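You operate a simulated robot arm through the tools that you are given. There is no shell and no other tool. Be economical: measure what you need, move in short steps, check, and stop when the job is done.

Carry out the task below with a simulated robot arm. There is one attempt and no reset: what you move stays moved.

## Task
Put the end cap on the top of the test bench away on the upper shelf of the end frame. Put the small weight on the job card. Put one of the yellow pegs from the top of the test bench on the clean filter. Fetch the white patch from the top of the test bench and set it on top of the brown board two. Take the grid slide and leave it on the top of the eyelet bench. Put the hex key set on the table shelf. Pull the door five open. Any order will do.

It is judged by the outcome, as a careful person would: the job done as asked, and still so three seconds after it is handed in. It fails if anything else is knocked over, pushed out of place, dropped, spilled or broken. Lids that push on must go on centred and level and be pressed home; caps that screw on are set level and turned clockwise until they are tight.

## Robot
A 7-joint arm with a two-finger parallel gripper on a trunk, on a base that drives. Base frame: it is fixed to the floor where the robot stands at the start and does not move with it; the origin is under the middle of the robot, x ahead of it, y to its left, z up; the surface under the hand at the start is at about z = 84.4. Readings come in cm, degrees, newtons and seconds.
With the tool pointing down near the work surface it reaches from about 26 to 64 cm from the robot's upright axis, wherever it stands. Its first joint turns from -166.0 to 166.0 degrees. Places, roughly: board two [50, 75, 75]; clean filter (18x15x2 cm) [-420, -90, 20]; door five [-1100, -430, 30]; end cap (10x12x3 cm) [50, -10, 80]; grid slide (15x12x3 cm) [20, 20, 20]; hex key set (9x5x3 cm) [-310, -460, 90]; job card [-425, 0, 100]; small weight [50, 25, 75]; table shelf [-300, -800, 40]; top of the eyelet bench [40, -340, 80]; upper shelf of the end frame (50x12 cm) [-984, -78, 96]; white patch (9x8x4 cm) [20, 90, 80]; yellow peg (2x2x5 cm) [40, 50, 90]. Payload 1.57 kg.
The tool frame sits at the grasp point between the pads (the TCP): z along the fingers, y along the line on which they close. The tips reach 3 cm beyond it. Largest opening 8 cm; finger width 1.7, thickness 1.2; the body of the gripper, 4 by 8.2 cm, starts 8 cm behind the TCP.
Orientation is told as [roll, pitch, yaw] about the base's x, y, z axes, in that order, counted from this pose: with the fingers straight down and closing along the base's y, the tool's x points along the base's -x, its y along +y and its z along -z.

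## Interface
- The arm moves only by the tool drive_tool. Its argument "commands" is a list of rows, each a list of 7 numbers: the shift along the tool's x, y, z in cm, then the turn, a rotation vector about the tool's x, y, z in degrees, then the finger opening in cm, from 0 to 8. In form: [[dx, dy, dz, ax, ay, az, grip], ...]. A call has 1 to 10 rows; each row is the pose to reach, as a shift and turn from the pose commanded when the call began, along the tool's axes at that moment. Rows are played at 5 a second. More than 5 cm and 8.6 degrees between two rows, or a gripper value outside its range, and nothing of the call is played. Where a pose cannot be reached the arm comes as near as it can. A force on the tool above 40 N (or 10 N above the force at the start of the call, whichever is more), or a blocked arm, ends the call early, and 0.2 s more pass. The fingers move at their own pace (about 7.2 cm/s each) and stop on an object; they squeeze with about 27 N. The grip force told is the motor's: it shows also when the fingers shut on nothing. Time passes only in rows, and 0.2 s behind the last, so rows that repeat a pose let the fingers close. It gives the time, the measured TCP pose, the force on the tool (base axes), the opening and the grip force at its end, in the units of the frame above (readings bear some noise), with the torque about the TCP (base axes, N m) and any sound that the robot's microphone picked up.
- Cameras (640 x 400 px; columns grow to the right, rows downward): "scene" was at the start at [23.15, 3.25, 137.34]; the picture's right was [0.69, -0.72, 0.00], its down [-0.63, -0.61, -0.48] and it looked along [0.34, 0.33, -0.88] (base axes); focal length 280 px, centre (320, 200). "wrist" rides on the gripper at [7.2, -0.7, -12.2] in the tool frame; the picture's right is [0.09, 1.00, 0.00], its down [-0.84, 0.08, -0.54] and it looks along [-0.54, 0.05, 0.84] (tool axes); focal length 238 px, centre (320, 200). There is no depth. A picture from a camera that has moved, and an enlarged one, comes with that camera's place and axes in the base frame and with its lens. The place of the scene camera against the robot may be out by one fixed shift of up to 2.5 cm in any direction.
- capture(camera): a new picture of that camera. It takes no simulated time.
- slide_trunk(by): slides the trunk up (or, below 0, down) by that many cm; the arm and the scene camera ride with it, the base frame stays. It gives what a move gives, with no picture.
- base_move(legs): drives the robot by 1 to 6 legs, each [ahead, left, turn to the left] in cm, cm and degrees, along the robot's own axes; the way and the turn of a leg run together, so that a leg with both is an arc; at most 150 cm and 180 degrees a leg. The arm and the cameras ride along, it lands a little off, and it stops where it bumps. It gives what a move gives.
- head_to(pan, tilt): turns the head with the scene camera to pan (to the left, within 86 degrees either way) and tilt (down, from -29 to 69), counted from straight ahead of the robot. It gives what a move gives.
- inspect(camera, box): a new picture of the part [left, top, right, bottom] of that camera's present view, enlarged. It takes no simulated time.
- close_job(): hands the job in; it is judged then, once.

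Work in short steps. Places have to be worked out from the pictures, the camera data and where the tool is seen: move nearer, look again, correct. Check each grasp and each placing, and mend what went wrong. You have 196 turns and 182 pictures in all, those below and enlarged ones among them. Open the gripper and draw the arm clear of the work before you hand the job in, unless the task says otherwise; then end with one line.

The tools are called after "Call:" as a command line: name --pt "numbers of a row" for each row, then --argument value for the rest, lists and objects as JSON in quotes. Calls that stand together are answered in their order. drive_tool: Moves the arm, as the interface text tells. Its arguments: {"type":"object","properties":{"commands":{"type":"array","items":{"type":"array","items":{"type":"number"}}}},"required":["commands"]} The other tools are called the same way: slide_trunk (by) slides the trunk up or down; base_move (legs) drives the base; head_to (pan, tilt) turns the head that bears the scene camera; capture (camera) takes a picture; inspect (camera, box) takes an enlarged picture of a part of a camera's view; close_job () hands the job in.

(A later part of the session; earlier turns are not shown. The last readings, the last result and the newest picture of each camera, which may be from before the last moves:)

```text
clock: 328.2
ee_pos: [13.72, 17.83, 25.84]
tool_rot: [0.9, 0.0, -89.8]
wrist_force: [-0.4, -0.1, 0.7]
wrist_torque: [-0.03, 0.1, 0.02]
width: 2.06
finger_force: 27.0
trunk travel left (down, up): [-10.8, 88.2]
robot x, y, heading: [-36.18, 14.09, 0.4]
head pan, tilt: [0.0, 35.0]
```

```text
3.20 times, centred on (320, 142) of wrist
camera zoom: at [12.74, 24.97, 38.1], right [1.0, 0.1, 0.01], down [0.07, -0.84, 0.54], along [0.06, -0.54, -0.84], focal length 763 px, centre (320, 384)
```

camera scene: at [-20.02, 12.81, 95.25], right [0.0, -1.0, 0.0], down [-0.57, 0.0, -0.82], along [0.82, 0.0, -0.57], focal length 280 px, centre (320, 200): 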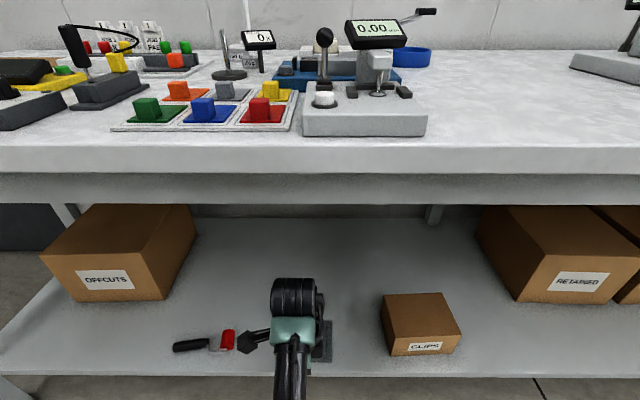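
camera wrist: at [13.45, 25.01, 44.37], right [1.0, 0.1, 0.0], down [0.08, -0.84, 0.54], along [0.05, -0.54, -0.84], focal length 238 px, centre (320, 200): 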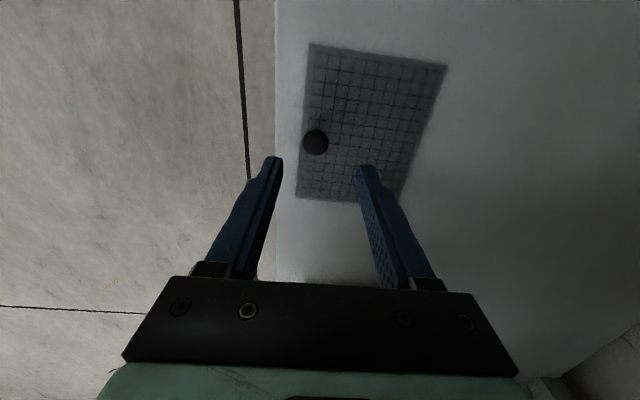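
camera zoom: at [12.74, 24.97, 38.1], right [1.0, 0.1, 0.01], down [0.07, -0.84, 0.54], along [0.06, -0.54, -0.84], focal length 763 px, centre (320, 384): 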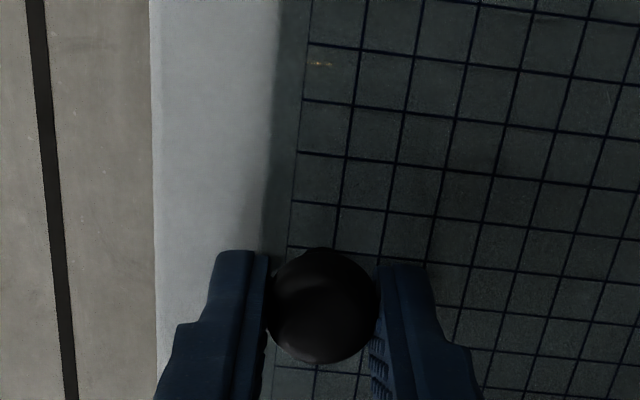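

Gripped at 2.06 cm. Lift a few cm and check.

Call:
drive_tool --pt "0 0 -1 0 0 0 1" --pt "0 0 -2.5 0 0 0 1" --pt "0 0 -4 0 0 0 1" --pt "0 0 -4 0 0 0 1"

Call:
capture --camera "wrist"

Call:
capture --camera "scene"

```text
clock: 329.2
ee_pos: [13.9, 17.82, 29.98]
tool_rot: [0.8, -0.1, -89.8]
wrist_force: [0.1, 0.1, -1.2]
wrist_torque: [-0.01, 0.04, 0.04]
width: 2.05
finger_force: 27.1
trunk travel left (down, up): [-10.8, 88.2]
robot x, y, heading: [-36.59, 13.89, 0.1]
head pan, tilt: [0.0, 35.0]
```

```text
81 pictures are left
camera wrist: at [12.81, 24.94, 42.21], right [1.0, 0.1, 0.01], down [0.07, -0.84, 0.54], along [0.06, -0.54, -0.84], focal length 238 px, centre (320, 200)
```

wrist: 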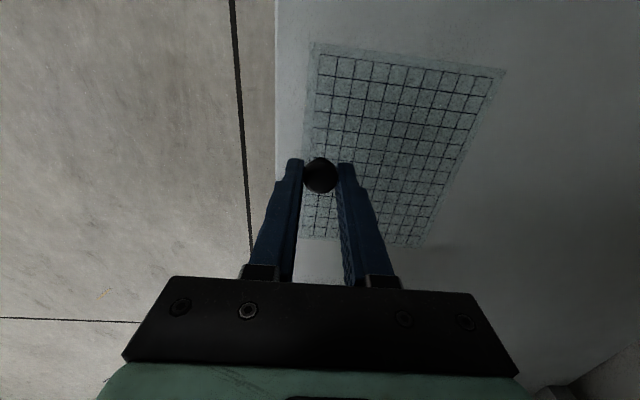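

```text
80 pictures are left
camera scene: at [-8.99, 12.85, 89.24], right [0.0, -1.0, 0.0], down [-0.57, 0.0, -0.82], along [0.82, 0.0, -0.57], focal length 280 px, centre (320, 200)
```

scene: 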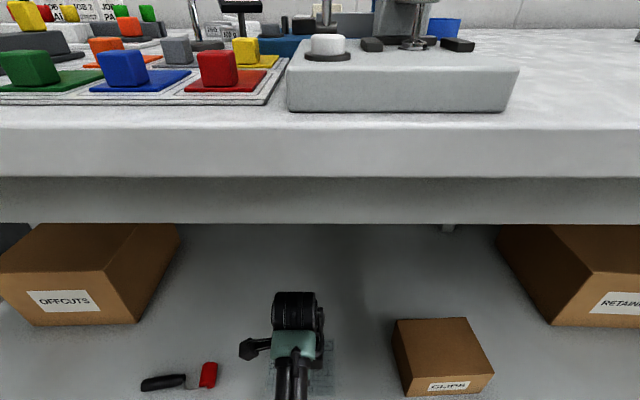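

Slide lifted level. Back out from under the bench, raise the trunk, and drive to the eyelet bench.

Call:
base_move --legs '[[-80, 0, 0]]'

Call:
slide_trunk --by 40

Call:
slide_trunk --by 35

Call:
base_move --legs '[[0, -150, 0], [0, -150, 0], [0, -62, 0]]'

Call:
head_to --pan 0 --tilt 35

Call:
capture --camera "scene"

```text
clock: 333.4
ee_pos: [-65.73, 17.41, 30.04]
tool_rot: [0.8, 0.0, -89.9]
wrist_force: [0.2, 0.5, -0.6]
wrist_torque: [-0.03, 0.05, 0.02]
width: 2.05
finger_force: 27.0
trunk travel left (down, up): [-10.8, 88.2]
robot x, y, heading: [-115.7, 13.96, -0.2]
head pan, tilt: [0.0, 35.0]
```

```text
clock: 337.3
ee_pos: [-65.83, 17.49, 70.02]
tool_rot: [0.9, 0.0, -89.9]
wrist_force: [0.1, 0.0, -1.2]
wrist_torque: [0.0, -0.01, 0.0]
width: 2.04
finger_force: 27.0
trunk travel left (down, up): [-50.8, 48.2]
robot x, y, heading: [-115.77, 13.86, 0.1]
head pan, tilt: [0.0, 35.0]
```

```text
clock: 340.7
ee_pos: [-65.66, 17.52, 104.99]
tool_rot: [0.9, 0.0, -89.9]
wrist_force: [-0.1, 0.4, -0.9]
wrist_torque: [0.0, 0.0, -0.02]
width: 2.06
finger_force: 27.4
trunk travel left (down, up): [-85.8, 13.2]
robot x, y, heading: [-115.95, 13.57, 0.1]
head pan, tilt: [0.0, 35.0]
```

```text
clock: 358.1
ee_pos: [-72.89, -343.73, 105.01]
tool_rot: [0.9, 0.0, -92.2]
wrist_force: [-0.3, 0.4, -0.4]
wrist_torque: [0.02, 0.01, 0.02]
width: 2.07
finger_force: 27.0
trunk travel left (down, up): [-85.8, 13.2]
robot x, y, heading: [-123.07, -345.59, -2.2]
head pan, tilt: [0.0, 35.0]
```

```text
clock: 358.7
ee_pos: [-72.91, -343.8, 105.07]
tool_rot: [0.7, 0.1, -92.1]
wrist_force: [0.0, -1.0, -1.1]
wrist_torque: [0.01, 0.04, -0.01]
width: 2.06
finger_force: 27.0
trunk travel left (down, up): [-85.8, 13.2]
robot x, y, heading: [-123.32, -345.72, -2.3]
head pan, tilt: [0.0, 35.0]
```

```text
79 pictures are left
camera scene: at [-95.86, -347.71, 164.24], right [-0.04, -1.0, 0.0], down [-0.57, 0.02, -0.82], along [0.82, -0.03, -0.57], focal length 280 px, centre (320, 200)
```

scene: 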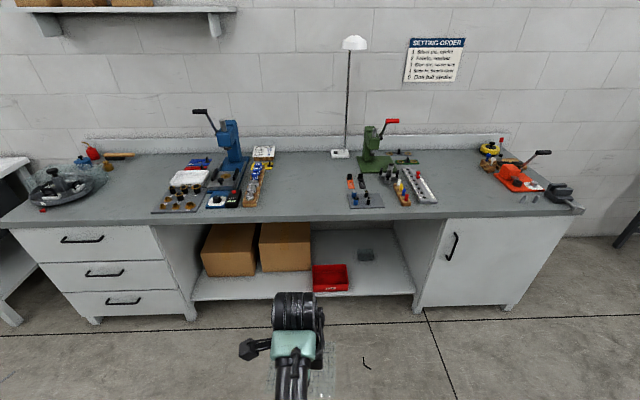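

The free bench spot is about (34,-346), top z≈81. Straighten up and drive in.

Call:
base_move --legs '[[0, 0, 2.3], [98, -4, 0]]'

Call:
capture --camera "wrist"

Call:
capture --camera "scene"

```text
clock: 364.3
ee_pos: [27.17, -344.79, 105.04]
tool_rot: [0.9, 0.0, -89.6]
wrist_force: [-1.0, 0.7, -0.7]
wrist_torque: [-0.01, 0.05, -0.01]
width: 2.03
finger_force: 26.7
trunk travel left (down, up): [-85.8, 13.2]
robot x, y, heading: [-23.1, -348.42, 0.4]
head pan, tilt: [0.0, 35.0]
```

```text
78 pictures are left
camera wrist: at [26.27, -337.65, 117.18], right [0.99, 0.1, 0.01], down [0.08, -0.84, 0.54], along [0.07, -0.54, -0.84], focal length 238 px, centre (320, 200)
```

wrist: 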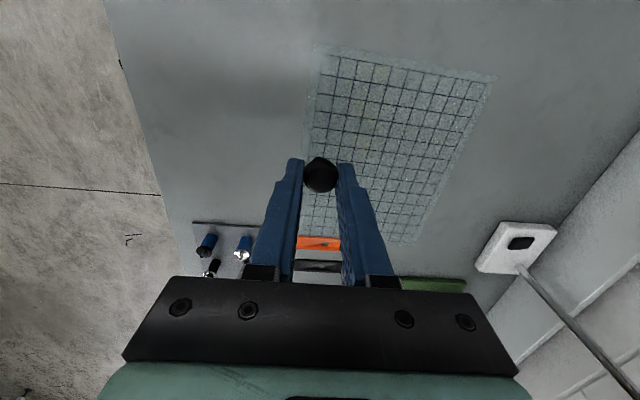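

```text
77 pictures are left
camera scene: at [4.52, -349.84, 164.25], right [0.01, -1.0, 0.0], down [-0.57, 0.0, -0.82], along [0.82, 0.01, -0.57], focal length 280 px, centre (320, 200)
```

scene: 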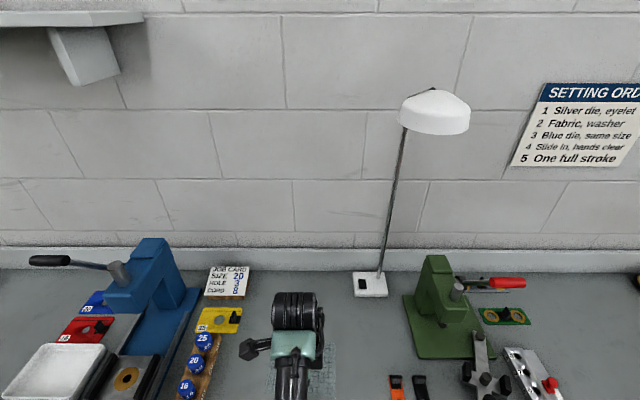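

Clear area beneath. Lower with the trunk, then small arm steps.

Call:
slide_trunk --by -15

Call:
drive_tool --pt "0 0 0.8 0 0 0 1" --pt "0 0 1.6 0 0 0 1" --pt "0 0 2.4 0 0 0 1" --pt "0 0 2.8 0 0 0 1" --pt "0 0 2.8 0 0 0 1"

Call:
capture --camera "wrist"

```text
clock: 366.0
ee_pos: [27.35, -344.8, 90.07]
tool_rot: [0.8, 0.0, -89.4]
wrist_force: [-0.2, 0.0, -1.3]
wrist_torque: [0.01, 0.03, 0.0]
width: 2.06
finger_force: 26.7
trunk travel left (down, up): [-70.8, 28.2]
robot x, y, heading: [-22.82, -348.8, 0.5]
head pan, tilt: [0.0, 35.0]
```

```text
clock: 366.9
ee_pos: [27.63, -344.74, 88.45]
tool_rot: [1.8, 0.0, -89.6]
wrist_force: [-9.7, -0.6, 26.2]
wrist_torque: [-0.04, 0.44, 0.03]
width: 2.08
finger_force: 26.8
trunk travel left (down, up): [-70.8, 28.2]
robot x, y, heading: [-22.85, -348.79, 0.3]
head pan, tilt: [0.0, 35.0]
stopped in row 4: the force on the tool passed its limit at 44 N (the readings are from after the stop); the commanded pose is now the measured one
```

```text
76 pictures are left
camera wrist: at [26.5, -337.59, 100.57], right [0.99, 0.1, 0.03], down [0.07, -0.84, 0.54], along [0.08, -0.54, -0.84], focal length 238 px, centre (320, 200)
```

wrist: 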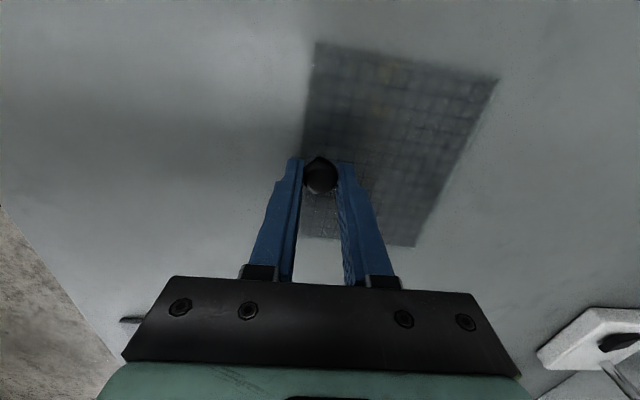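

Contact with the bench at TCP 88.5. Relieve and release.

Call:
drive_tool --pt "0 0 -0.3 0 0 0 1" --pt "0 0 -0.3 0 0 0 2.3" --pt "0 0 -0.3 0 0 0 4" --pt "0 0 -0.3 0 0 0 4" --pt "0 0 -3 0 0 0 4" --pt "0 0 -7 0 0 0 4" --pt "0 0 -11 0 0 0 4"

Call:
capture --camera "wrist"

```text
clock: 368.5
ee_pos: [28.19, -344.76, 99.13]
tool_rot: [2.8, -0.7, -89.6]
wrist_force: [-0.9, -2.1, -0.9]
wrist_torque: [0.08, -0.04, 0.01]
width: 4.03
finger_force: 0.0
out of reach, approached as far as the arm can: row 7
trunk travel left (down, up): [-70.8, 28.2]
robot x, y, heading: [-23.09, -349.11, 0.3]
head pan, tilt: [0.0, 35.0]
```

```text
75 pictures are left
camera wrist: at [26.67, -337.55, 111.11], right [0.99, 0.1, 0.05], down [0.06, -0.83, 0.56], along [0.09, -0.55, -0.83], focal length 238 px, centre (320, 200)
```

wrist: 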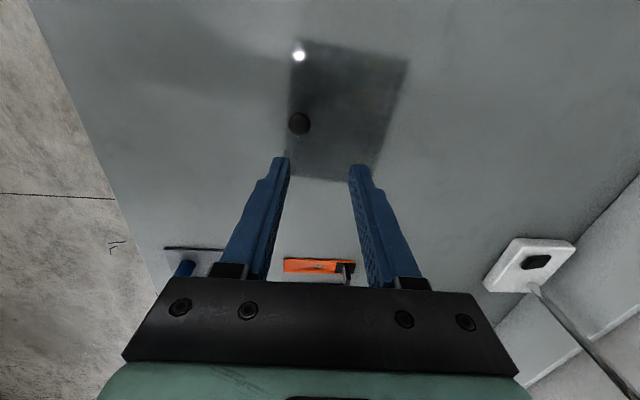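

Grid slide is placed. Now fetch the small weight: back off, raise the trunk, and drive to the test bench.

Call:
slide_trunk --by 10

Call:
base_move --legs '[[-70, 0, 0], [0, 150, 0], [0, 150, 0], [0, 74, 0]]'

Call:
capture --camera "scene"

```text
clock: 369.8
ee_pos: [28.1, -345.0, 109.1]
tool_rot: [2.8, -0.4, -89.8]
wrist_force: [0.4, 0.1, -0.4]
wrist_torque: [0.02, 0.02, 0.01]
width: 4.02
finger_force: 0.1
trunk travel left (down, up): [-80.8, 18.2]
robot x, y, heading: [-22.79, -348.68, 0.2]
head pan, tilt: [0.0, 35.0]
```

```text
clock: 391.4
ee_pos: [-44.3, 27.25, 109.04]
tool_rot: [2.7, -0.4, -90.7]
wrist_force: [1.0, 0.8, 0.0]
wrist_torque: [0.0, 0.05, -0.05]
width: 4.02
finger_force: 0.1
trunk travel left (down, up): [-80.8, 18.2]
robot x, y, heading: [-95.29, 24.24, -0.4]
head pan, tilt: [0.0, 35.0]
```

```text
74 pictures are left
camera scene: at [-67.93, 22.76, 159.25], right [-0.01, -1.0, 0.0], down [-0.57, 0.0, -0.82], along [0.82, 0.0, -0.57], focal length 280 px, centre (320, 200)
```

scene: 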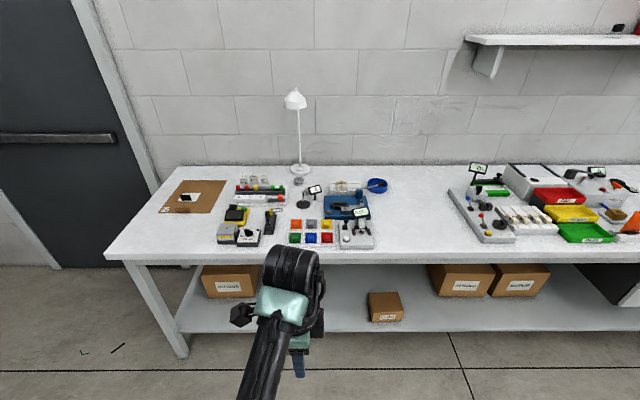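

Call:
drive_tool --pt "0 0 1 0 -2.7 0 6" --pt "0 0 1 0 -2.7 0 6"

Call:
base_move --legs '[[84, 2, 0.4]]'

Call:
capture --camera "wrist"

```text
clock: 391.9
ee_pos: [-44.2, 27.22, 108.05]
tool_rot: [2.8, -3.0, -90.8]
wrist_force: [0.4, 0.2, -0.3]
wrist_torque: [0.01, 0.03, 0.0]
width: 6.02
finger_force: 0.1
trunk travel left (down, up): [-80.8, 18.2]
robot x, y, heading: [-95.19, 24.1, -0.2]
head pan, tilt: [0.0, 35.0]
```

```text
clock: 396.4
ee_pos: [39.92, 28.87, 107.99]
tool_rot: [2.7, -3.0, -90.7]
wrist_force: [0.5, 0.1, 1.1]
wrist_torque: [0.01, 0.01, -0.01]
width: 5.98
finger_force: 0.0
trunk travel left (down, up): [-80.8, 18.2]
robot x, y, heading: [-11.08, 25.59, -0.3]
head pan, tilt: [0.0, 35.0]
```

```text
73 pictures are left
camera wrist: at [38.64, 36.71, 119.8], right [1.0, 0.08, 0.04], down [0.04, -0.81, 0.59], along [0.08, -0.58, -0.81], focal length 238 px, centre (320, 200)
```

wrist: 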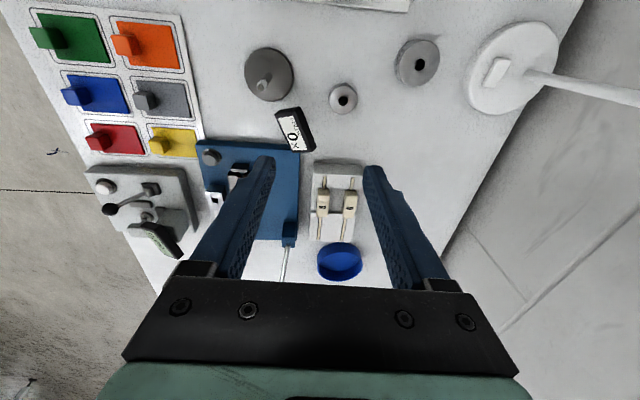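

Level the hand properly, then move over the 100 g weight near (43.6, 29.5).

Call:
drive_tool --pt "0 1 0 2.7 3.0 0 6" --pt "0 3 0 2.7 3.0 0 6" --pt "0 3 0 2.7 3.0 0 6"

Call:
drive_tool --pt "0.4 0.5 4 0 0 0 6" --pt "0.4 0.7 8 0 0 0 6" --pt "0.4 0.7 11 0 0 0 6" --pt "0.4 0.7 11 0 0 0 6"

Call:
capture --camera "wrist"

```text
clock: 397.2
ee_pos: [42.8, 28.68, 108.24]
tool_rot: [0.1, -0.1, -90.6]
wrist_force: [1.0, -0.2, -0.5]
wrist_torque: [0.01, 0.0, 0.01]
width: 5.99
finger_force: 0.0
trunk travel left (down, up): [-80.8, 18.2]
robot x, y, heading: [-11.21, 25.52, -0.0]
head pan, tilt: [0.0, 35.0]
```

```text
clock: 398.2
ee_pos: [43.61, 29.34, 97.19]
tool_rot: [0.1, 0.0, -90.7]
wrist_force: [-0.1, -0.1, 0.1]
wrist_torque: [0.03, -0.02, -0.03]
width: 5.99
finger_force: 0.1
trunk travel left (down, up): [-80.8, 18.2]
robot x, y, heading: [-10.51, 25.76, -0.2]
head pan, tilt: [0.0, 35.0]
```

```text
72 pictures are left
camera wrist: at [42.88, 36.33, 109.38], right [1.0, 0.08, 0.0], down [0.07, -0.84, 0.54], along [0.05, -0.54, -0.84], focal length 238 px, centre (320, 200)
```

wrist: 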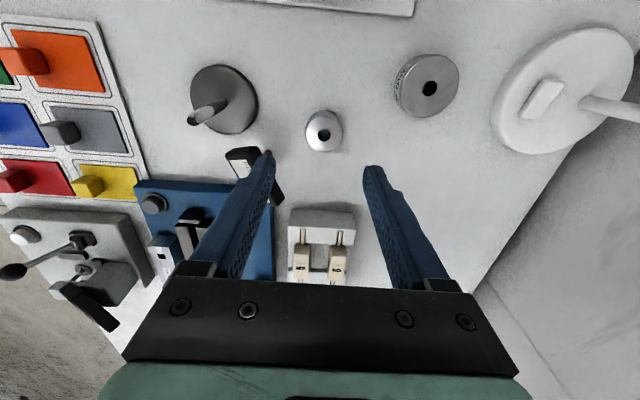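

Call:
inspect --camera "wrist" --box '[200, 90, 400, 215]'

```text
3.20 times, centred on (300, 152) of wrist
camera zoom: at [42.88, 36.33, 109.38], right [1.0, 0.08, 0.0], down [0.07, -0.84, 0.54], along [0.05, -0.54, -0.84], focal length 763 px, centre (384, 352)
```

zoom: 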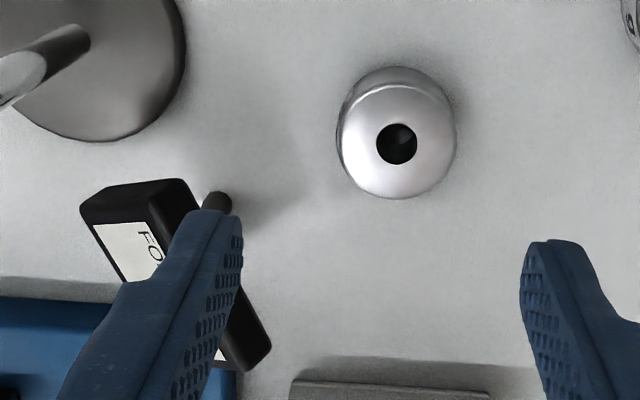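

The path beside the display is clear with a narrower opening. Lower with 4.6 cm opening and recheck.

Call:
drive_tool --pt "0.1 0.3 0 0 0 0 4.6" --pt "0.1 0.3 2.5 0 0 0 4.6" --pt "0.1 0.3 5 0 0 0 4.6" --pt "0.1 0.3 5 0 0 0 4.6"

Call:
capture --camera "wrist"

```text
clock: 399.2
ee_pos: [43.9, 29.29, 92.18]
tool_rot: [0.1, 0.1, -90.6]
wrist_force: [0.0, -0.3, 0.3]
wrist_torque: [0.0, 0.0, 0.02]
width: 4.61
finger_force: 0.1
trunk travel left (down, up): [-80.8, 18.2]
robot x, y, heading: [-11.2, 25.43, -0.2]
head pan, tilt: [0.0, 35.0]
```

```text
70 pictures are left
camera wrist: at [43.24, 36.55, 104.33], right [1.0, 0.08, 0.0], down [0.07, -0.84, 0.54], along [0.05, -0.54, -0.84], focal length 238 px, centre (320, 200)
```

wrist: 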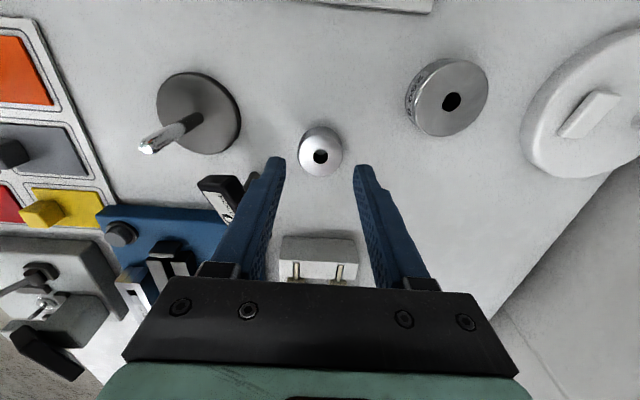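

Call:
drive_tool --pt "0.2 0 2 0 0 0 4.6" --pt "0.2 0 3.9 0 0 0 4.6" --pt "0.2 0 3.9 0 0 0 2" --pt "0.2 0 3.9 0 0 0 2" --pt "0.2 0 3.9 0 0 0 2"

Call:
inspect --camera "wrist" --box '[200, 90, 400, 215]'

```text
clock: 400.4
ee_pos: [43.92, 29.58, 88.34]
tool_rot: [0.1, -0.1, -90.7]
wrist_force: [0.2, 0.3, 0.4]
wrist_torque: [0.04, -0.04, 0.0]
width: 2.74
finger_force: 27.6
trunk travel left (down, up): [-80.8, 18.2]
robot x, y, heading: [-10.88, 25.54, -0.2]
head pan, tilt: [0.0, 35.0]
```

```text
3.20 times, centred on (300, 152) of wrist
camera zoom: at [43.19, 36.66, 100.43], right [1.0, 0.08, 0.0], down [0.07, -0.84, 0.54], along [0.05, -0.54, -0.84], focal length 763 px, centre (384, 352)
```

zoom: 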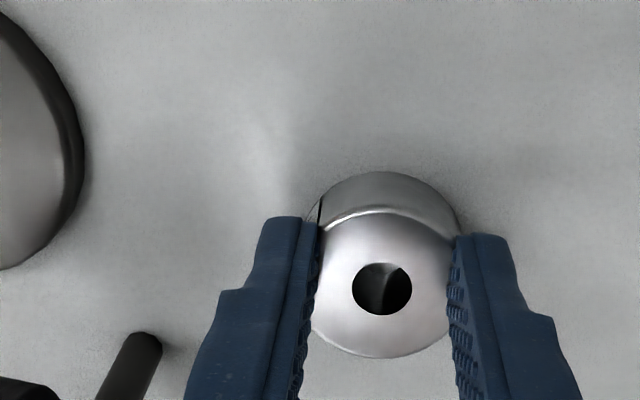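

Gripped. Lift, then drive around to the far side of the console.

Call:
drive_tool --pt "0 0 -3 0 0 0 2" --pt "0 0 -7 0 0 0 2" --pt "0 0 -11 0 0 0 2" --pt "0 -2 -15 0 0 0 2" --pt "0 -4 -18 0 0 0 2"

Call:
base_move --legs '[[-85, 0, 0], [0, 0, 180], [150, -75, 0], [150, 0, 0], [90, 0, 0], [0, 0, 90]]'

Call:
head_to --pan 30 --tilt 30

Call:
capture --camera "scene"

```text
clock: 401.6
ee_pos: [39.64, 29.55, 106.47]
tool_rot: [0.0, -0.1, -90.6]
wrist_force: [0.7, -0.6, -1.4]
wrist_torque: [0.02, 0.02, -0.01]
width: 2.75
finger_force: 27.3
trunk travel left (down, up): [-80.8, 18.2]
robot x, y, heading: [-11.29, 25.88, -0.1]
head pan, tilt: [0.0, 35.0]
```

```text
refused: leg 3 is longer than a leg can be; nothing moved
```

```text
clock: 402.6
ee_pos: [39.72, 29.53, 106.26]
tool_rot: [0.1, 0.0, -90.5]
wrist_force: [0.5, 0.4, -0.8]
wrist_torque: [0.05, -0.03, 0.01]
width: 2.75
finger_force: 27.2
trunk travel left (down, up): [-80.8, 18.2]
robot x, y, heading: [-11.06, 25.8, -0.3]
head pan, tilt: [30.0, 30.0]
```

```text
68 pictures are left
camera scene: at [15.27, 28.9, 160.02], right [0.5, -0.87, 0.0], down [-0.43, -0.25, -0.87], along [0.75, 0.43, -0.5], focal length 280 px, centre (320, 200)
```

scene: 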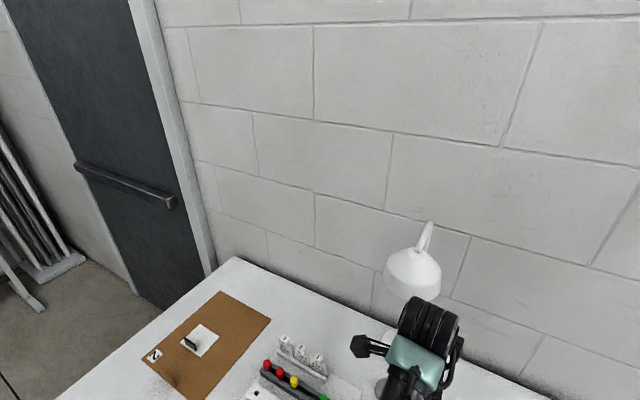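

Call:
base_move --legs '[[-85, 0, 0], [0, 0, 180], [125, -75, 0], [150, 0, 0], [112, 0, 0], [0, 0, 90]]'

Call:
capture --camera "scene"

```text
clock: 437.6
ee_pos: [-480.68, 46.92, 106.54]
tool_rot: [0.1, -0.1, -179.4]
wrist_force: [0.2, -0.1, -0.5]
wrist_torque: [0.01, -0.04, 0.01]
width: 2.73
finger_force: 26.8
trunk travel left (down, up): [-80.8, 18.2]
robot x, y, heading: [-485.32, 97.55, -89.0]
head pan, tilt: [30.0, 30.0]
```

```text
67 pictures are left
camera scene: at [-479.16, 71.59, 160.02], right [-0.86, -0.51, 0.0], down [-0.26, 0.43, -0.87], along [0.45, -0.74, -0.5], focal length 280 px, centre (320, 200)
```

scene: 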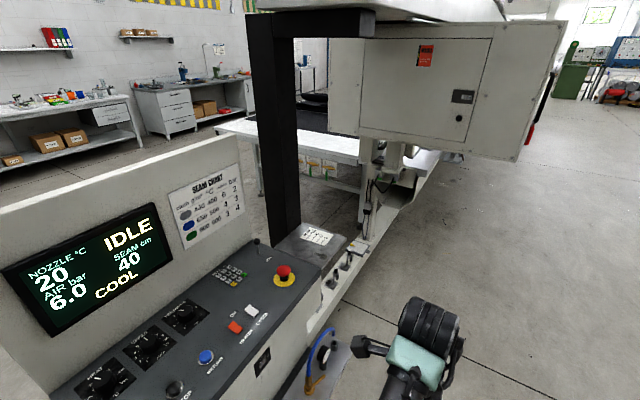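

Call:
inspect --camera "scene" --box '[240, 190, 400, 290]'

```text
4.00 times, centred on (320, 240) of scene
camera zoom: at [-479.16, 71.59, 160.02], right [-0.86, -0.51, 0.0], down [-0.26, 0.43, -0.87], along [0.45, -0.74, -0.5], focal length 1122 px, centre (320, 40)
```

zoom: 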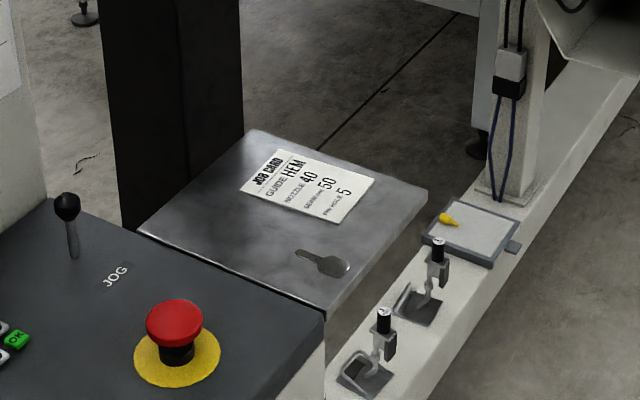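

The job card lies on a steel shelf at the console's end, about (-435,0). Turn to face +x here, back up a bit, and slide right to line up.

Call:
base_move --legs '[[0, 0, 89], [-20, 0, 0], [0, -98, 0]]'

Call:
head_to --pan 0 --tilt 40

Call:
capture --camera "scene"

Call:
capture --camera "wrist"

```text
clock: 447.6
ee_pos: [-455.42, 4.4, 106.4]
tool_rot: [0.0, -0.1, -91.1]
wrist_force: [-0.7, -0.7, -0.8]
wrist_torque: [0.02, 0.0, 0.0]
width: 2.74
finger_force: 26.8
trunk travel left (down, up): [-80.8, 18.2]
robot x, y, heading: [-506.48, 0.75, -0.5]
head pan, tilt: [30.0, 30.0]
```

```text
clock: 448.5
ee_pos: [-455.41, 4.54, 106.43]
tool_rot: [0.1, -0.1, -91.0]
wrist_force: [-0.5, 0.1, -0.3]
wrist_torque: [0.01, 0.01, -0.01]
width: 2.74
finger_force: 27.2
trunk travel left (down, up): [-80.8, 18.2]
robot x, y, heading: [-506.16, 0.57, -0.8]
head pan, tilt: [0.0, 40.0]
```

```text
65 pictures are left
camera scene: at [-479.24, -0.55, 158.49], right [-0.01, -1.0, 0.0], down [-0.64, 0.01, -0.77], along [0.77, -0.01, -0.64], focal length 280 px, centre (320, 200)
```

scene: 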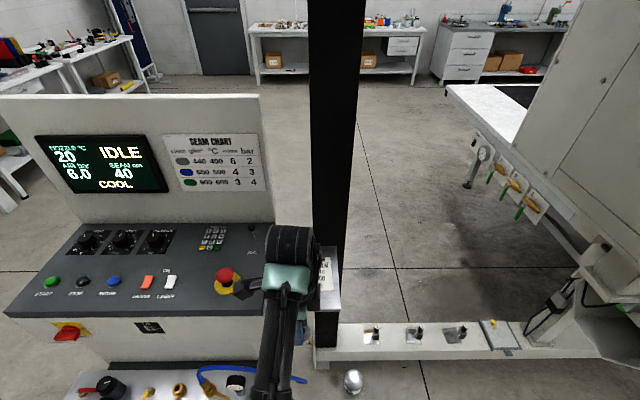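

```text
64 pictures are left
camera wrist: at [-456.02, 11.59, 118.56], right [1.0, 0.07, 0.0], down [0.06, -0.84, 0.54], along [0.04, -0.54, -0.84], focal length 238 px, centre (320, 200)
```

wrist: 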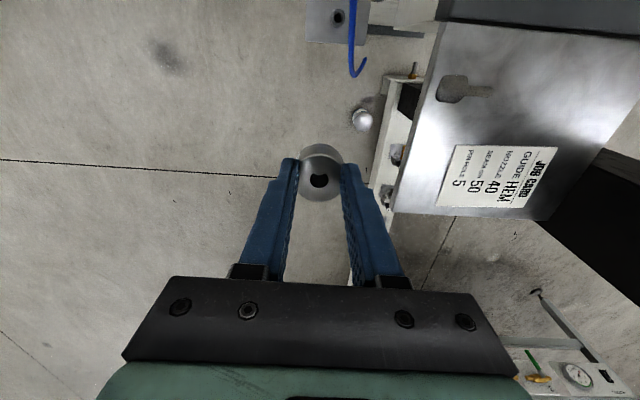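

The card is near (-430,-2.5), z≈90. Drive forward 23 and right 6.5, then look.

Call:
base_move --legs '[[23, -6.5, 0.7]]'

Call:
capture --camera "wrist"

Call:
capture --camera "scene"

```text
clock: 450.3
ee_pos: [-432.56, -1.82, 106.44]
tool_rot: [0.1, -0.2, -90.6]
wrist_force: [-0.1, 0.0, -0.3]
wrist_torque: [-0.02, 0.03, 0.03]
width: 2.73
finger_force: 27.0
trunk travel left (down, up): [-80.8, 18.2]
robot x, y, heading: [-483.45, -5.69, -0.3]
head pan, tilt: [0.0, 40.0]
```

```text
63 pictures are left
camera wrist: at [-433.33, 5.41, 118.57], right [1.0, 0.08, 0.0], down [0.07, -0.84, 0.54], along [0.05, -0.54, -0.84], focal length 238 px, centre (320, 200)
```

wrist: 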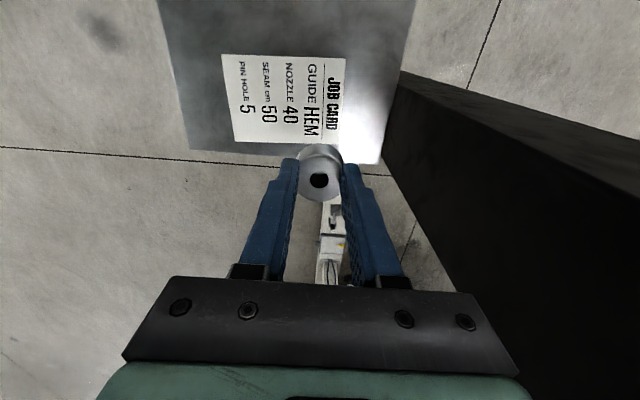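

```text
62 pictures are left
camera scene: at [-456.46, -6.94, 158.49], right [0.0, -1.0, 0.0], down [-0.64, 0.0, -0.77], along [0.77, 0.0, -0.64], focal length 280 px, centre (320, 200)
```

scene: 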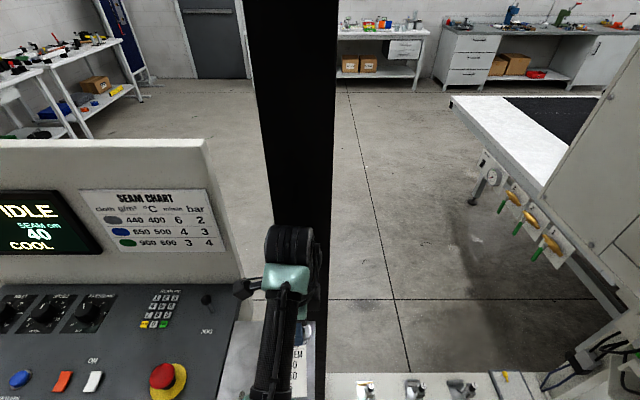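

Triangulated card centre: (-436,1.3), z≈95.8. Shift over it and lower to just above.

Call:
drive_tool --pt "1.6 -1.6 0 0 0 0 2" --pt "3.2 -3.1 0 0 0 0 2" --pt "3.2 -3.1 2.5 0 0 0 2" --pt "3.2 -3.1 5 0 0 0 2" --pt "3.2 -3.1 5 0 0 0 2"

Call:
capture --camera "wrist"

```text
clock: 451.5
ee_pos: [-435.63, 1.52, 101.27]
tool_rot: [0.1, 0.1, -90.6]
wrist_force: [-0.8, 0.0, -0.8]
wrist_torque: [0.0, -0.01, 0.01]
width: 2.75
finger_force: 26.9
trunk travel left (down, up): [-80.8, 18.2]
robot x, y, heading: [-483.66, -5.44, -0.2]
head pan, tilt: [0.0, 40.0]
```

```text
61 pictures are left
camera wrist: at [-436.35, 8.67, 113.47], right [1.0, 0.08, 0.0], down [0.07, -0.84, 0.54], along [0.05, -0.54, -0.84], focal length 238 px, centre (320, 200)
```

wrist: 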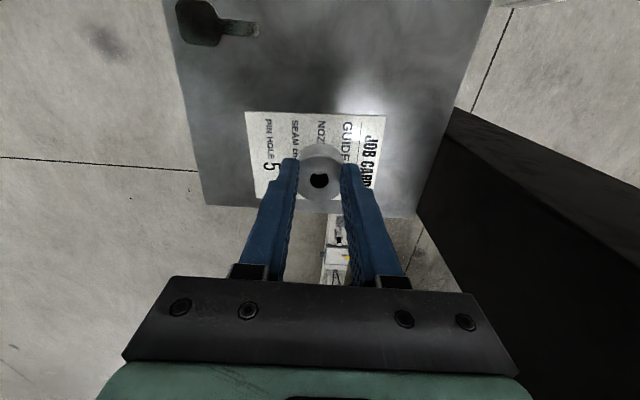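

Call:
drive_tool --pt "0.3 0 0.5 0 0 0 2" --pt "0.3 0 0.9 0 0 0 2" --pt "0.3 0 1.3 0 0 0 2" --pt "0.3 0 1.6 0 0 0 2" --pt "0.3 0 1.6 0 0 0 2"

```text
clock: 452.7
ee_pos: [-435.65, 1.78, 99.75]
tool_rot: [0.0, -0.2, -90.6]
wrist_force: [0.1, 0.1, -0.4]
wrist_torque: [-0.01, 0.0, 0.0]
width: 2.73
finger_force: 27.2
trunk travel left (down, up): [-80.8, 18.2]
robot x, y, heading: [-483.43, -5.6, -0.1]
head pan, tilt: [0.0, 40.0]
```

Call:
drive_tool --pt "0 0 0.3 0 0 0 2" --pt "0 0 0.6 0 0 0 2" --pt "0 0 0.9 0 0 0 2" --pt "0 0 0.9 0 0 0 2"

Call:
inspect --camera "wrist" --box '[220, 80, 420, 205]'

```text
clock: 453.7
ee_pos: [-435.65, 1.93, 99.06]
tool_rot: [0.6, 0.1, -90.5]
wrist_force: [2.4, -1.6, 26.4]
wrist_torque: [0.0, -0.04, 0.01]
width: 2.76
finger_force: 26.4
trunk travel left (down, up): [-80.8, 18.2]
robot x, y, heading: [-483.61, -5.31, -0.3]
head pan, tilt: [0.0, 40.0]
```

```text
3.20 times, centred on (320, 142) of wrist
camera zoom: at [-436.47, 9.01, 111.31], right [1.0, 0.08, 0.01], down [0.06, -0.84, 0.54], along [0.05, -0.54, -0.84], focal length 763 px, centre (320, 384)
```

zoom: 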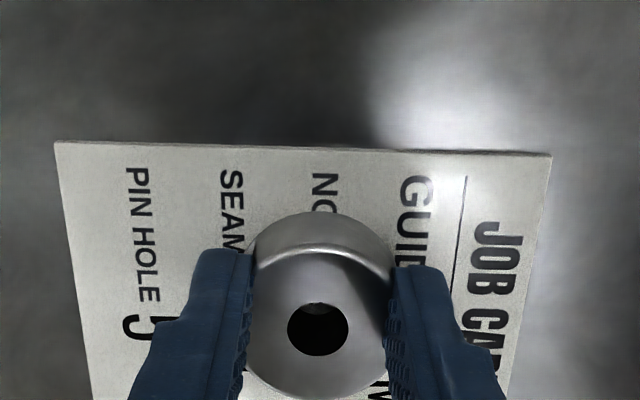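

On the card in contact. Relieve, release and rise.

Call:
drive_tool --pt "0 0 -0.3 0 0 0 2" --pt "0 0 -0.3 0 0 0 3.2" --pt "0 0 -0.3 0 0 0 4.6" --pt "0 0 -0.3 0 0 0 4.6" --pt "0 0 -3 0 0 0 4.6" --pt "0 0 -7 0 0 0 4.6"

Call:
capture --camera "wrist"

```text
clock: 455.1
ee_pos: [-435.72, 1.75, 105.89]
tool_rot: [0.1, -0.1, -90.6]
wrist_force: [-0.5, 0.3, 0.0]
wrist_torque: [0.03, 0.0, 0.03]
width: 4.59
finger_force: 0.0
trunk travel left (down, up): [-80.8, 18.2]
robot x, y, heading: [-483.32, -5.54, 0.2]
head pan, tilt: [0.0, 40.0]
```

```text
59 pictures are left
camera wrist: at [-436.38, 8.93, 118.01], right [1.0, 0.08, 0.0], down [0.07, -0.84, 0.54], along [0.05, -0.54, -0.84], focal length 238 px, centre (320, 200)
```

wrist: 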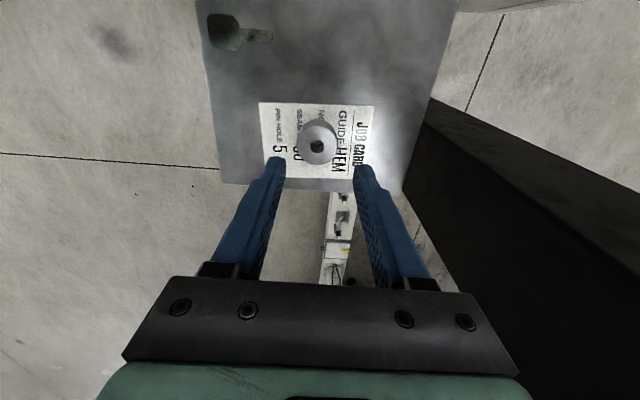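

Weight is on the job card. Now go back for the end cap: retreat, go round the console, and return to the test bench.

Call:
base_move --legs '[[-28, 0, 0], [0, 103, 0], [150, 0, 0], [150, 0, 0], [120, -25, 0], [0, -80, 0]]'

Call:
head_to --pan 0 --tilt 35

Call:
inspect --camera "scene" --box '[240, 120, 480, 270]'

```text
clock: 485.4
ee_pos: [-55.53, -16.36, 105.74]
tool_rot: [0.2, -0.1, -92.9]
wrist_force: [-0.4, -0.3, -0.2]
wrist_torque: [0.0, -0.01, 0.0]
width: 4.6
finger_force: 0.1
trunk travel left (down, up): [-80.8, 18.2]
robot x, y, heading: [-103.5, -21.86, -2.7]
head pan, tilt: [0.0, 40.0]
```

```text
clock: 486.0
ee_pos: [-55.42, -16.26, 105.83]
tool_rot: [0.2, -0.1, -93.1]
wrist_force: [-0.2, -0.1, -0.2]
wrist_torque: [0.02, 0.0, -0.02]
width: 4.6
finger_force: 0.0
trunk travel left (down, up): [-80.8, 18.2]
robot x, y, heading: [-103.52, -21.83, -2.5]
head pan, tilt: [0.0, 35.0]
```

```text
2.67 times, centred on (360, 195) of scene
camera zoom: at [-76.25, -24.05, 159.24], right [-0.05, -1.0, 0.0], down [-0.57, 0.03, -0.82], along [0.82, -0.04, -0.57], focal length 748 px, centre (213, 213)
```

zoom: 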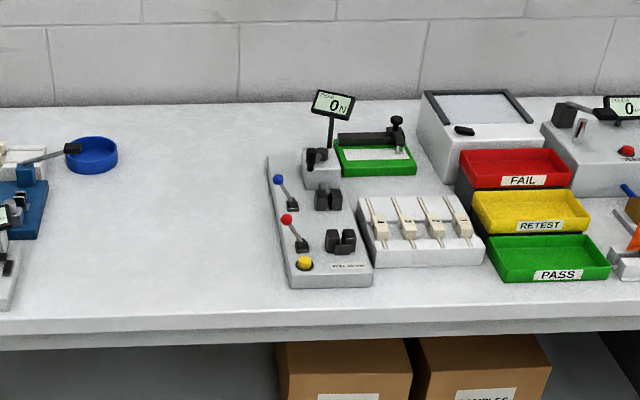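

The blue cup at (50,-7) is the end cap. Turn the wrist so the fingers close along y and drive up to it, aiming at the rim's free right side.

Call:
drive_tool --pt "0 0 0 0 0 -8.5 5" --pt "0 0 0 0 0 -17 5" --pt "0 0 0 0 0 -25.5 5" --pt "0 0 0 0 0 -34 5" --pt "0 0 0 0 0 -42.5 5" --pt "0 0 0 0 0 -51 5" --pt "0 0 0 0 0 -59.5 5" --pt "0 0 0 0 0 -68 5" --pt "0 0 0 0 0 -76.5 5" --pt "0 0 0 0 0 -85 5"

Call:
base_move --legs '[[0, 0, 2.6], [98, 4, 0]]'

Call:
capture --camera "wrist"

```text
clock: 488.2
ee_pos: [-55.5, -16.36, 105.75]
tool_rot: [0.0, -0.1, -7.8]
wrist_force: [0.3, 0.1, 0.5]
wrist_torque: [-0.01, -0.03, -0.04]
width: 4.95
finger_force: 0.0
trunk travel left (down, up): [-80.8, 18.2]
robot x, y, heading: [-103.16, -21.86, -2.7]
head pan, tilt: [0.0, 35.0]
```

```text
clock: 493.8
ee_pos: [43.0, -9.86, 105.76]
tool_rot: [0.0, -0.1, -5.1]
wrist_force: [-0.3, -0.7, 0.1]
wrist_torque: [0.0, 0.01, -0.01]
width: 4.97
finger_force: 0.1
trunk travel left (down, up): [-80.8, 18.2]
robot x, y, heading: [-4.63, -17.66, -0.0]
head pan, tilt: [0.0, 35.0]
```

```text
57 pictures are left
camera wrist: at [35.65, -9.9, 117.96], right [0.0, 1.0, 0.0], down [0.84, 0.0, 0.54], along [0.54, 0.0, -0.84], focal length 238 px, centre (320, 200)
```

wrist: 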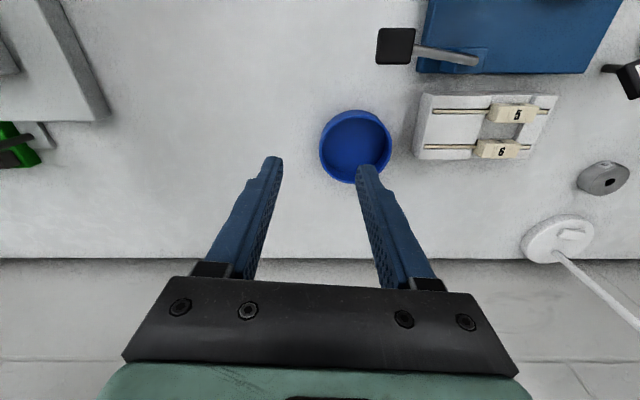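

Cup centre about (47,-5), outer radius 4.7. Move the hand over its right rim at (47,-9.6) and lower for a closer look.

Call:
drive_tool --pt "-2 0.3 3 0 0 -2.5 5" --pt "-3.96 0.65 6 0 0 -5 5" --pt "-3.96 0.65 9 0 0 -5 5" --pt "-3.96 0.65 9 0 0 -5 5"

Call:
capture --camera "wrist"

```text
clock: 494.8
ee_pos: [46.94, -9.61, 96.69]
tool_rot: [-0.1, -0.1, -0.2]
wrist_force: [0.4, -0.3, 0.6]
wrist_torque: [0.01, 0.0, 0.01]
width: 4.98
finger_force: 0.1
trunk travel left (down, up): [-80.8, 18.2]
robot x, y, heading: [-4.68, -17.51, 0.1]
head pan, tilt: [0.0, 35.0]
```

```text
56 pictures are left
camera wrist: at [39.64, -10.25, 108.93], right [-0.09, 1.0, 0.0], down [0.84, 0.07, 0.54], along [0.54, 0.05, -0.84], focal length 238 px, centre (320, 200)
```

wrist: 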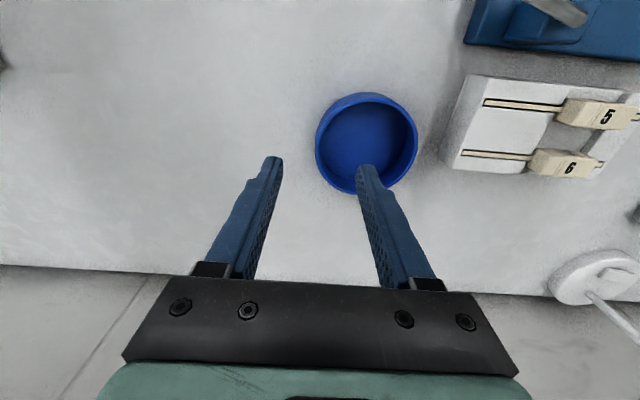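

Call:
drive_tool --pt "0.1 -0.2 2.5 0 0 0 4" --pt "0.1 -0.2 5 0 0 0 4" --pt "0.1 -0.2 5 0 0 0 4"

Call:
inspect --camera "wrist" --box '[220, 60, 460, 210]'

```text
clock: 495.6
ee_pos: [46.89, -9.88, 91.81]
tool_rot: [0.1, -0.1, -0.1]
wrist_force: [0.2, -0.5, -1.0]
wrist_torque: [-0.02, -0.02, -0.01]
width: 3.99
finger_force: 0.1
trunk travel left (down, up): [-80.8, 18.2]
robot x, y, heading: [-4.75, -17.59, 0.1]
head pan, tilt: [0.0, 35.0]
```

```text
2.67 times, centred on (340, 135) of wrist
camera zoom: at [39.53, -10.58, 103.98], right [-0.09, 1.0, 0.0], down [0.84, 0.07, 0.54], along [0.54, 0.05, -0.84], focal length 636 px, centre (267, 373)
```

zoom: 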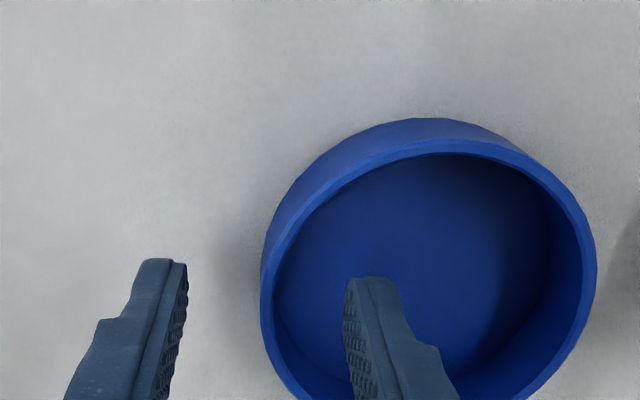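

Aligned with the rim wall. Lower 3 cm and close on the wall.

Call:
drive_tool --pt "-0.2 0 1.5 0 0 0 4" --pt "-0.2 0 3 0 0 0 4" --pt "-0.2 0 3 0 0 0 0" --pt "-0.2 0 3 0 0 0 0" --pt "-0.2 0 3 0 0 0 0" --pt "-0.2 0 3 0 0 0 0"

Call:
capture --camera "wrist"

```text
clock: 497.0
ee_pos: [47.11, -9.81, 88.83]
tool_rot: [-0.1, -0.1, -0.2]
wrist_force: [-0.4, -0.3, 0.0]
wrist_torque: [-0.02, 0.02, -0.03]
width: 0.12
finger_force: 23.5
trunk travel left (down, up): [-80.8, 18.2]
robot x, y, heading: [-4.66, -17.57, 0.3]
head pan, tilt: [0.0, 35.0]
```

```text
54 pictures are left
camera wrist: at [39.76, -10.51, 101.0], right [-0.09, 1.0, 0.0], down [0.84, 0.07, 0.54], along [0.54, 0.05, -0.84], focal length 238 px, centre (320, 200)
```

wrist: 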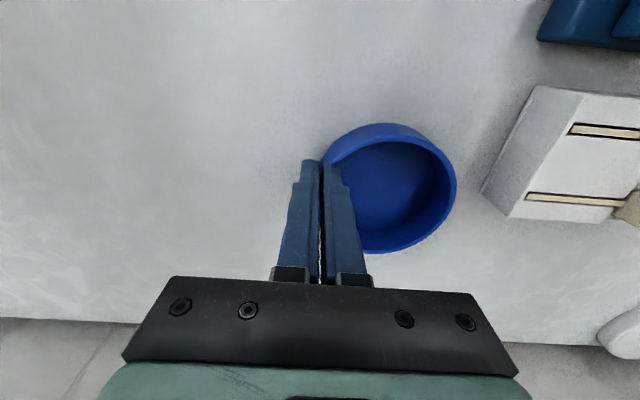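

Call:
drive_tool --pt "0 0 -1 0 0 0 0" --pt "0 0 -3 0 0 0 0" --pt "0 0 -6 0 0 0 0" --pt "0 0 -6 0 0 0 0"

Call:
capture --camera "wrist"

```text
clock: 498.0
ee_pos: [47.04, -9.84, 94.78]
tool_rot: [0.0, 0.0, -0.2]
wrist_force: [0.0, -0.9, 0.0]
wrist_torque: [-0.02, 0.04, -0.01]
width: 0.18
finger_force: 23.9
trunk travel left (down, up): [-80.8, 18.2]
robot x, y, heading: [-4.99, -17.26, -0.1]
head pan, tilt: [0.0, 35.0]
```

```text
53 pictures are left
camera wrist: at [39.71, -10.4, 107.06], right [-0.09, 1.0, 0.0], down [0.84, 0.08, 0.54], along [0.54, 0.05, -0.84], focal length 238 px, centre (320, 200)
```

wrist: 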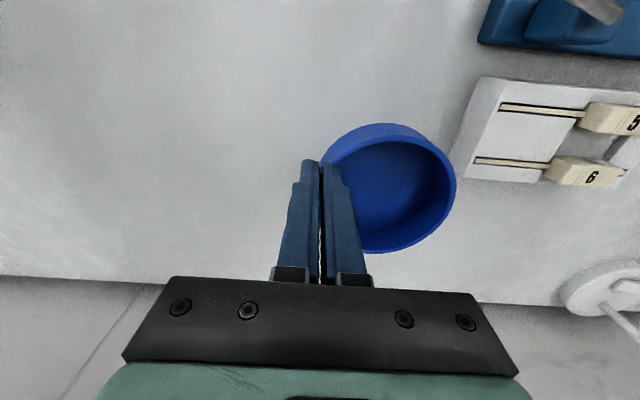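

Cap lifted level. Raise it and drive around the console toward the west end, then look.

Call:
drive_tool --pt "0 0 -4 0 0 0 0" --pt "0 0 -8 0 0 0 0" --pt "1 0 -12 0 0 0 0"

Call:
base_move --legs '[[-85, 0, 0], [0, 0, 180], [130, -70, 0], [140, -45, 0], [150, 0, 0]]'

Call:
head_to --pan 15 --tilt 10

Call:
capture --camera "scene"

```text
clock: 498.8
ee_pos: [45.89, -9.74, 106.66]
tool_rot: [-0.3, -0.3, -0.1]
wrist_force: [-0.8, -0.3, -0.6]
wrist_torque: [0.02, -0.02, -0.01]
width: 0.16
finger_force: 23.3
trunk travel left (down, up): [-80.8, 18.2]
robot x, y, heading: [-4.6, -17.46, 0.7]
head pan, tilt: [0.0, 35.0]
```

```text
clock: 531.5
ee_pos: [-555.57, 115.72, 106.75]
tool_rot: [0.0, -0.2, 175.3]
wrist_force: [-0.5, -0.5, -0.2]
wrist_torque: [-0.03, 0.0, -0.03]
width: 0.14
finger_force: 23.4
trunk travel left (down, up): [-80.8, 18.2]
robot x, y, heading: [-504.15, 119.36, 175.7]
head pan, tilt: [0.0, 35.0]
```

```text
clock: 532.4
ee_pos: [-555.57, 115.68, 106.8]
tool_rot: [-0.2, 0.0, 175.3]
wrist_force: [0.1, -0.2, -0.5]
wrist_torque: [0.02, 0.0, 0.0]
width: 0.15
finger_force: 22.8
trunk travel left (down, up): [-80.8, 18.2]
robot x, y, heading: [-504.43, 119.55, 175.6]
head pan, tilt: [15.0, 10.0]
```

```text
52 pictures are left
camera scene: at [-528.96, 117.77, 163.25], right [-0.19, 0.98, 0.0], down [0.17, 0.03, -0.98], along [-0.97, -0.18, -0.17], focal length 280 px, centre (320, 200)
```

scene: 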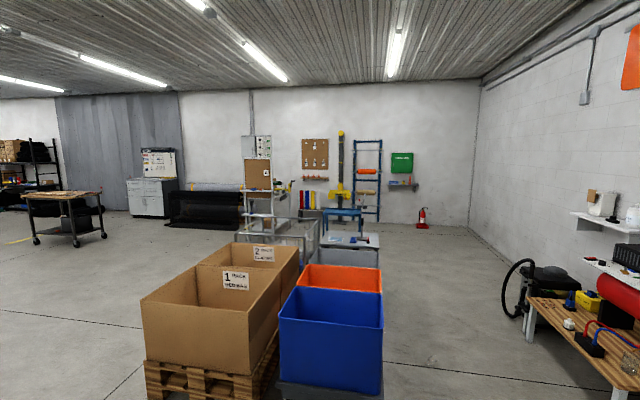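

The end frame is the grey rack near (-984,-78); pallets block the direct way, so pass south of them.

Call:
base_move --legs '[[0, 0, 4.3], [55, 50, 0], [0, 150, 0], [0, 40, 0], [150, 0, 0], [110, 0, 0]]'

Call:
head_to --pan -10 --tilt 15

Call:
capture --camera "scene"

```text
clock: 558.1
ee_pos: [-873.98, -118.1, 106.72]
tool_rot: [-0.1, -0.1, 178.9]
wrist_force: [0.5, -0.1, -0.6]
wrist_torque: [0.04, -0.04, 0.01]
width: 0.15
finger_force: 23.8
trunk travel left (down, up): [-80.8, 18.2]
robot x, y, heading: [-823.11, -111.05, 179.1]
head pan, tilt: [15.0, 10.0]
```

```text
clock: 559.0
ee_pos: [-874.0, -118.11, 106.69]
tool_rot: [-0.1, -0.3, 178.9]
wrist_force: [1.3, 0.6, -1.3]
wrist_torque: [0.03, -0.02, 0.0]
width: 0.14
finger_force: 22.7
trunk travel left (down, up): [-80.8, 18.2]
robot x, y, heading: [-822.96, -111.37, 179.1]
head pan, tilt: [-10.0, 15.0]
```

```text
51 pictures are left
camera scene: at [-847.8, -110.58, 162.45], right [0.19, 0.98, 0.0], down [0.25, -0.05, -0.97], along [-0.95, 0.18, -0.26], focal length 280 px, centre (320, 200)
```

scene: 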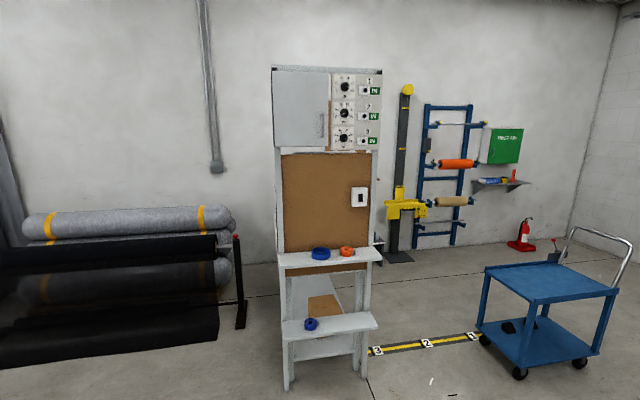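

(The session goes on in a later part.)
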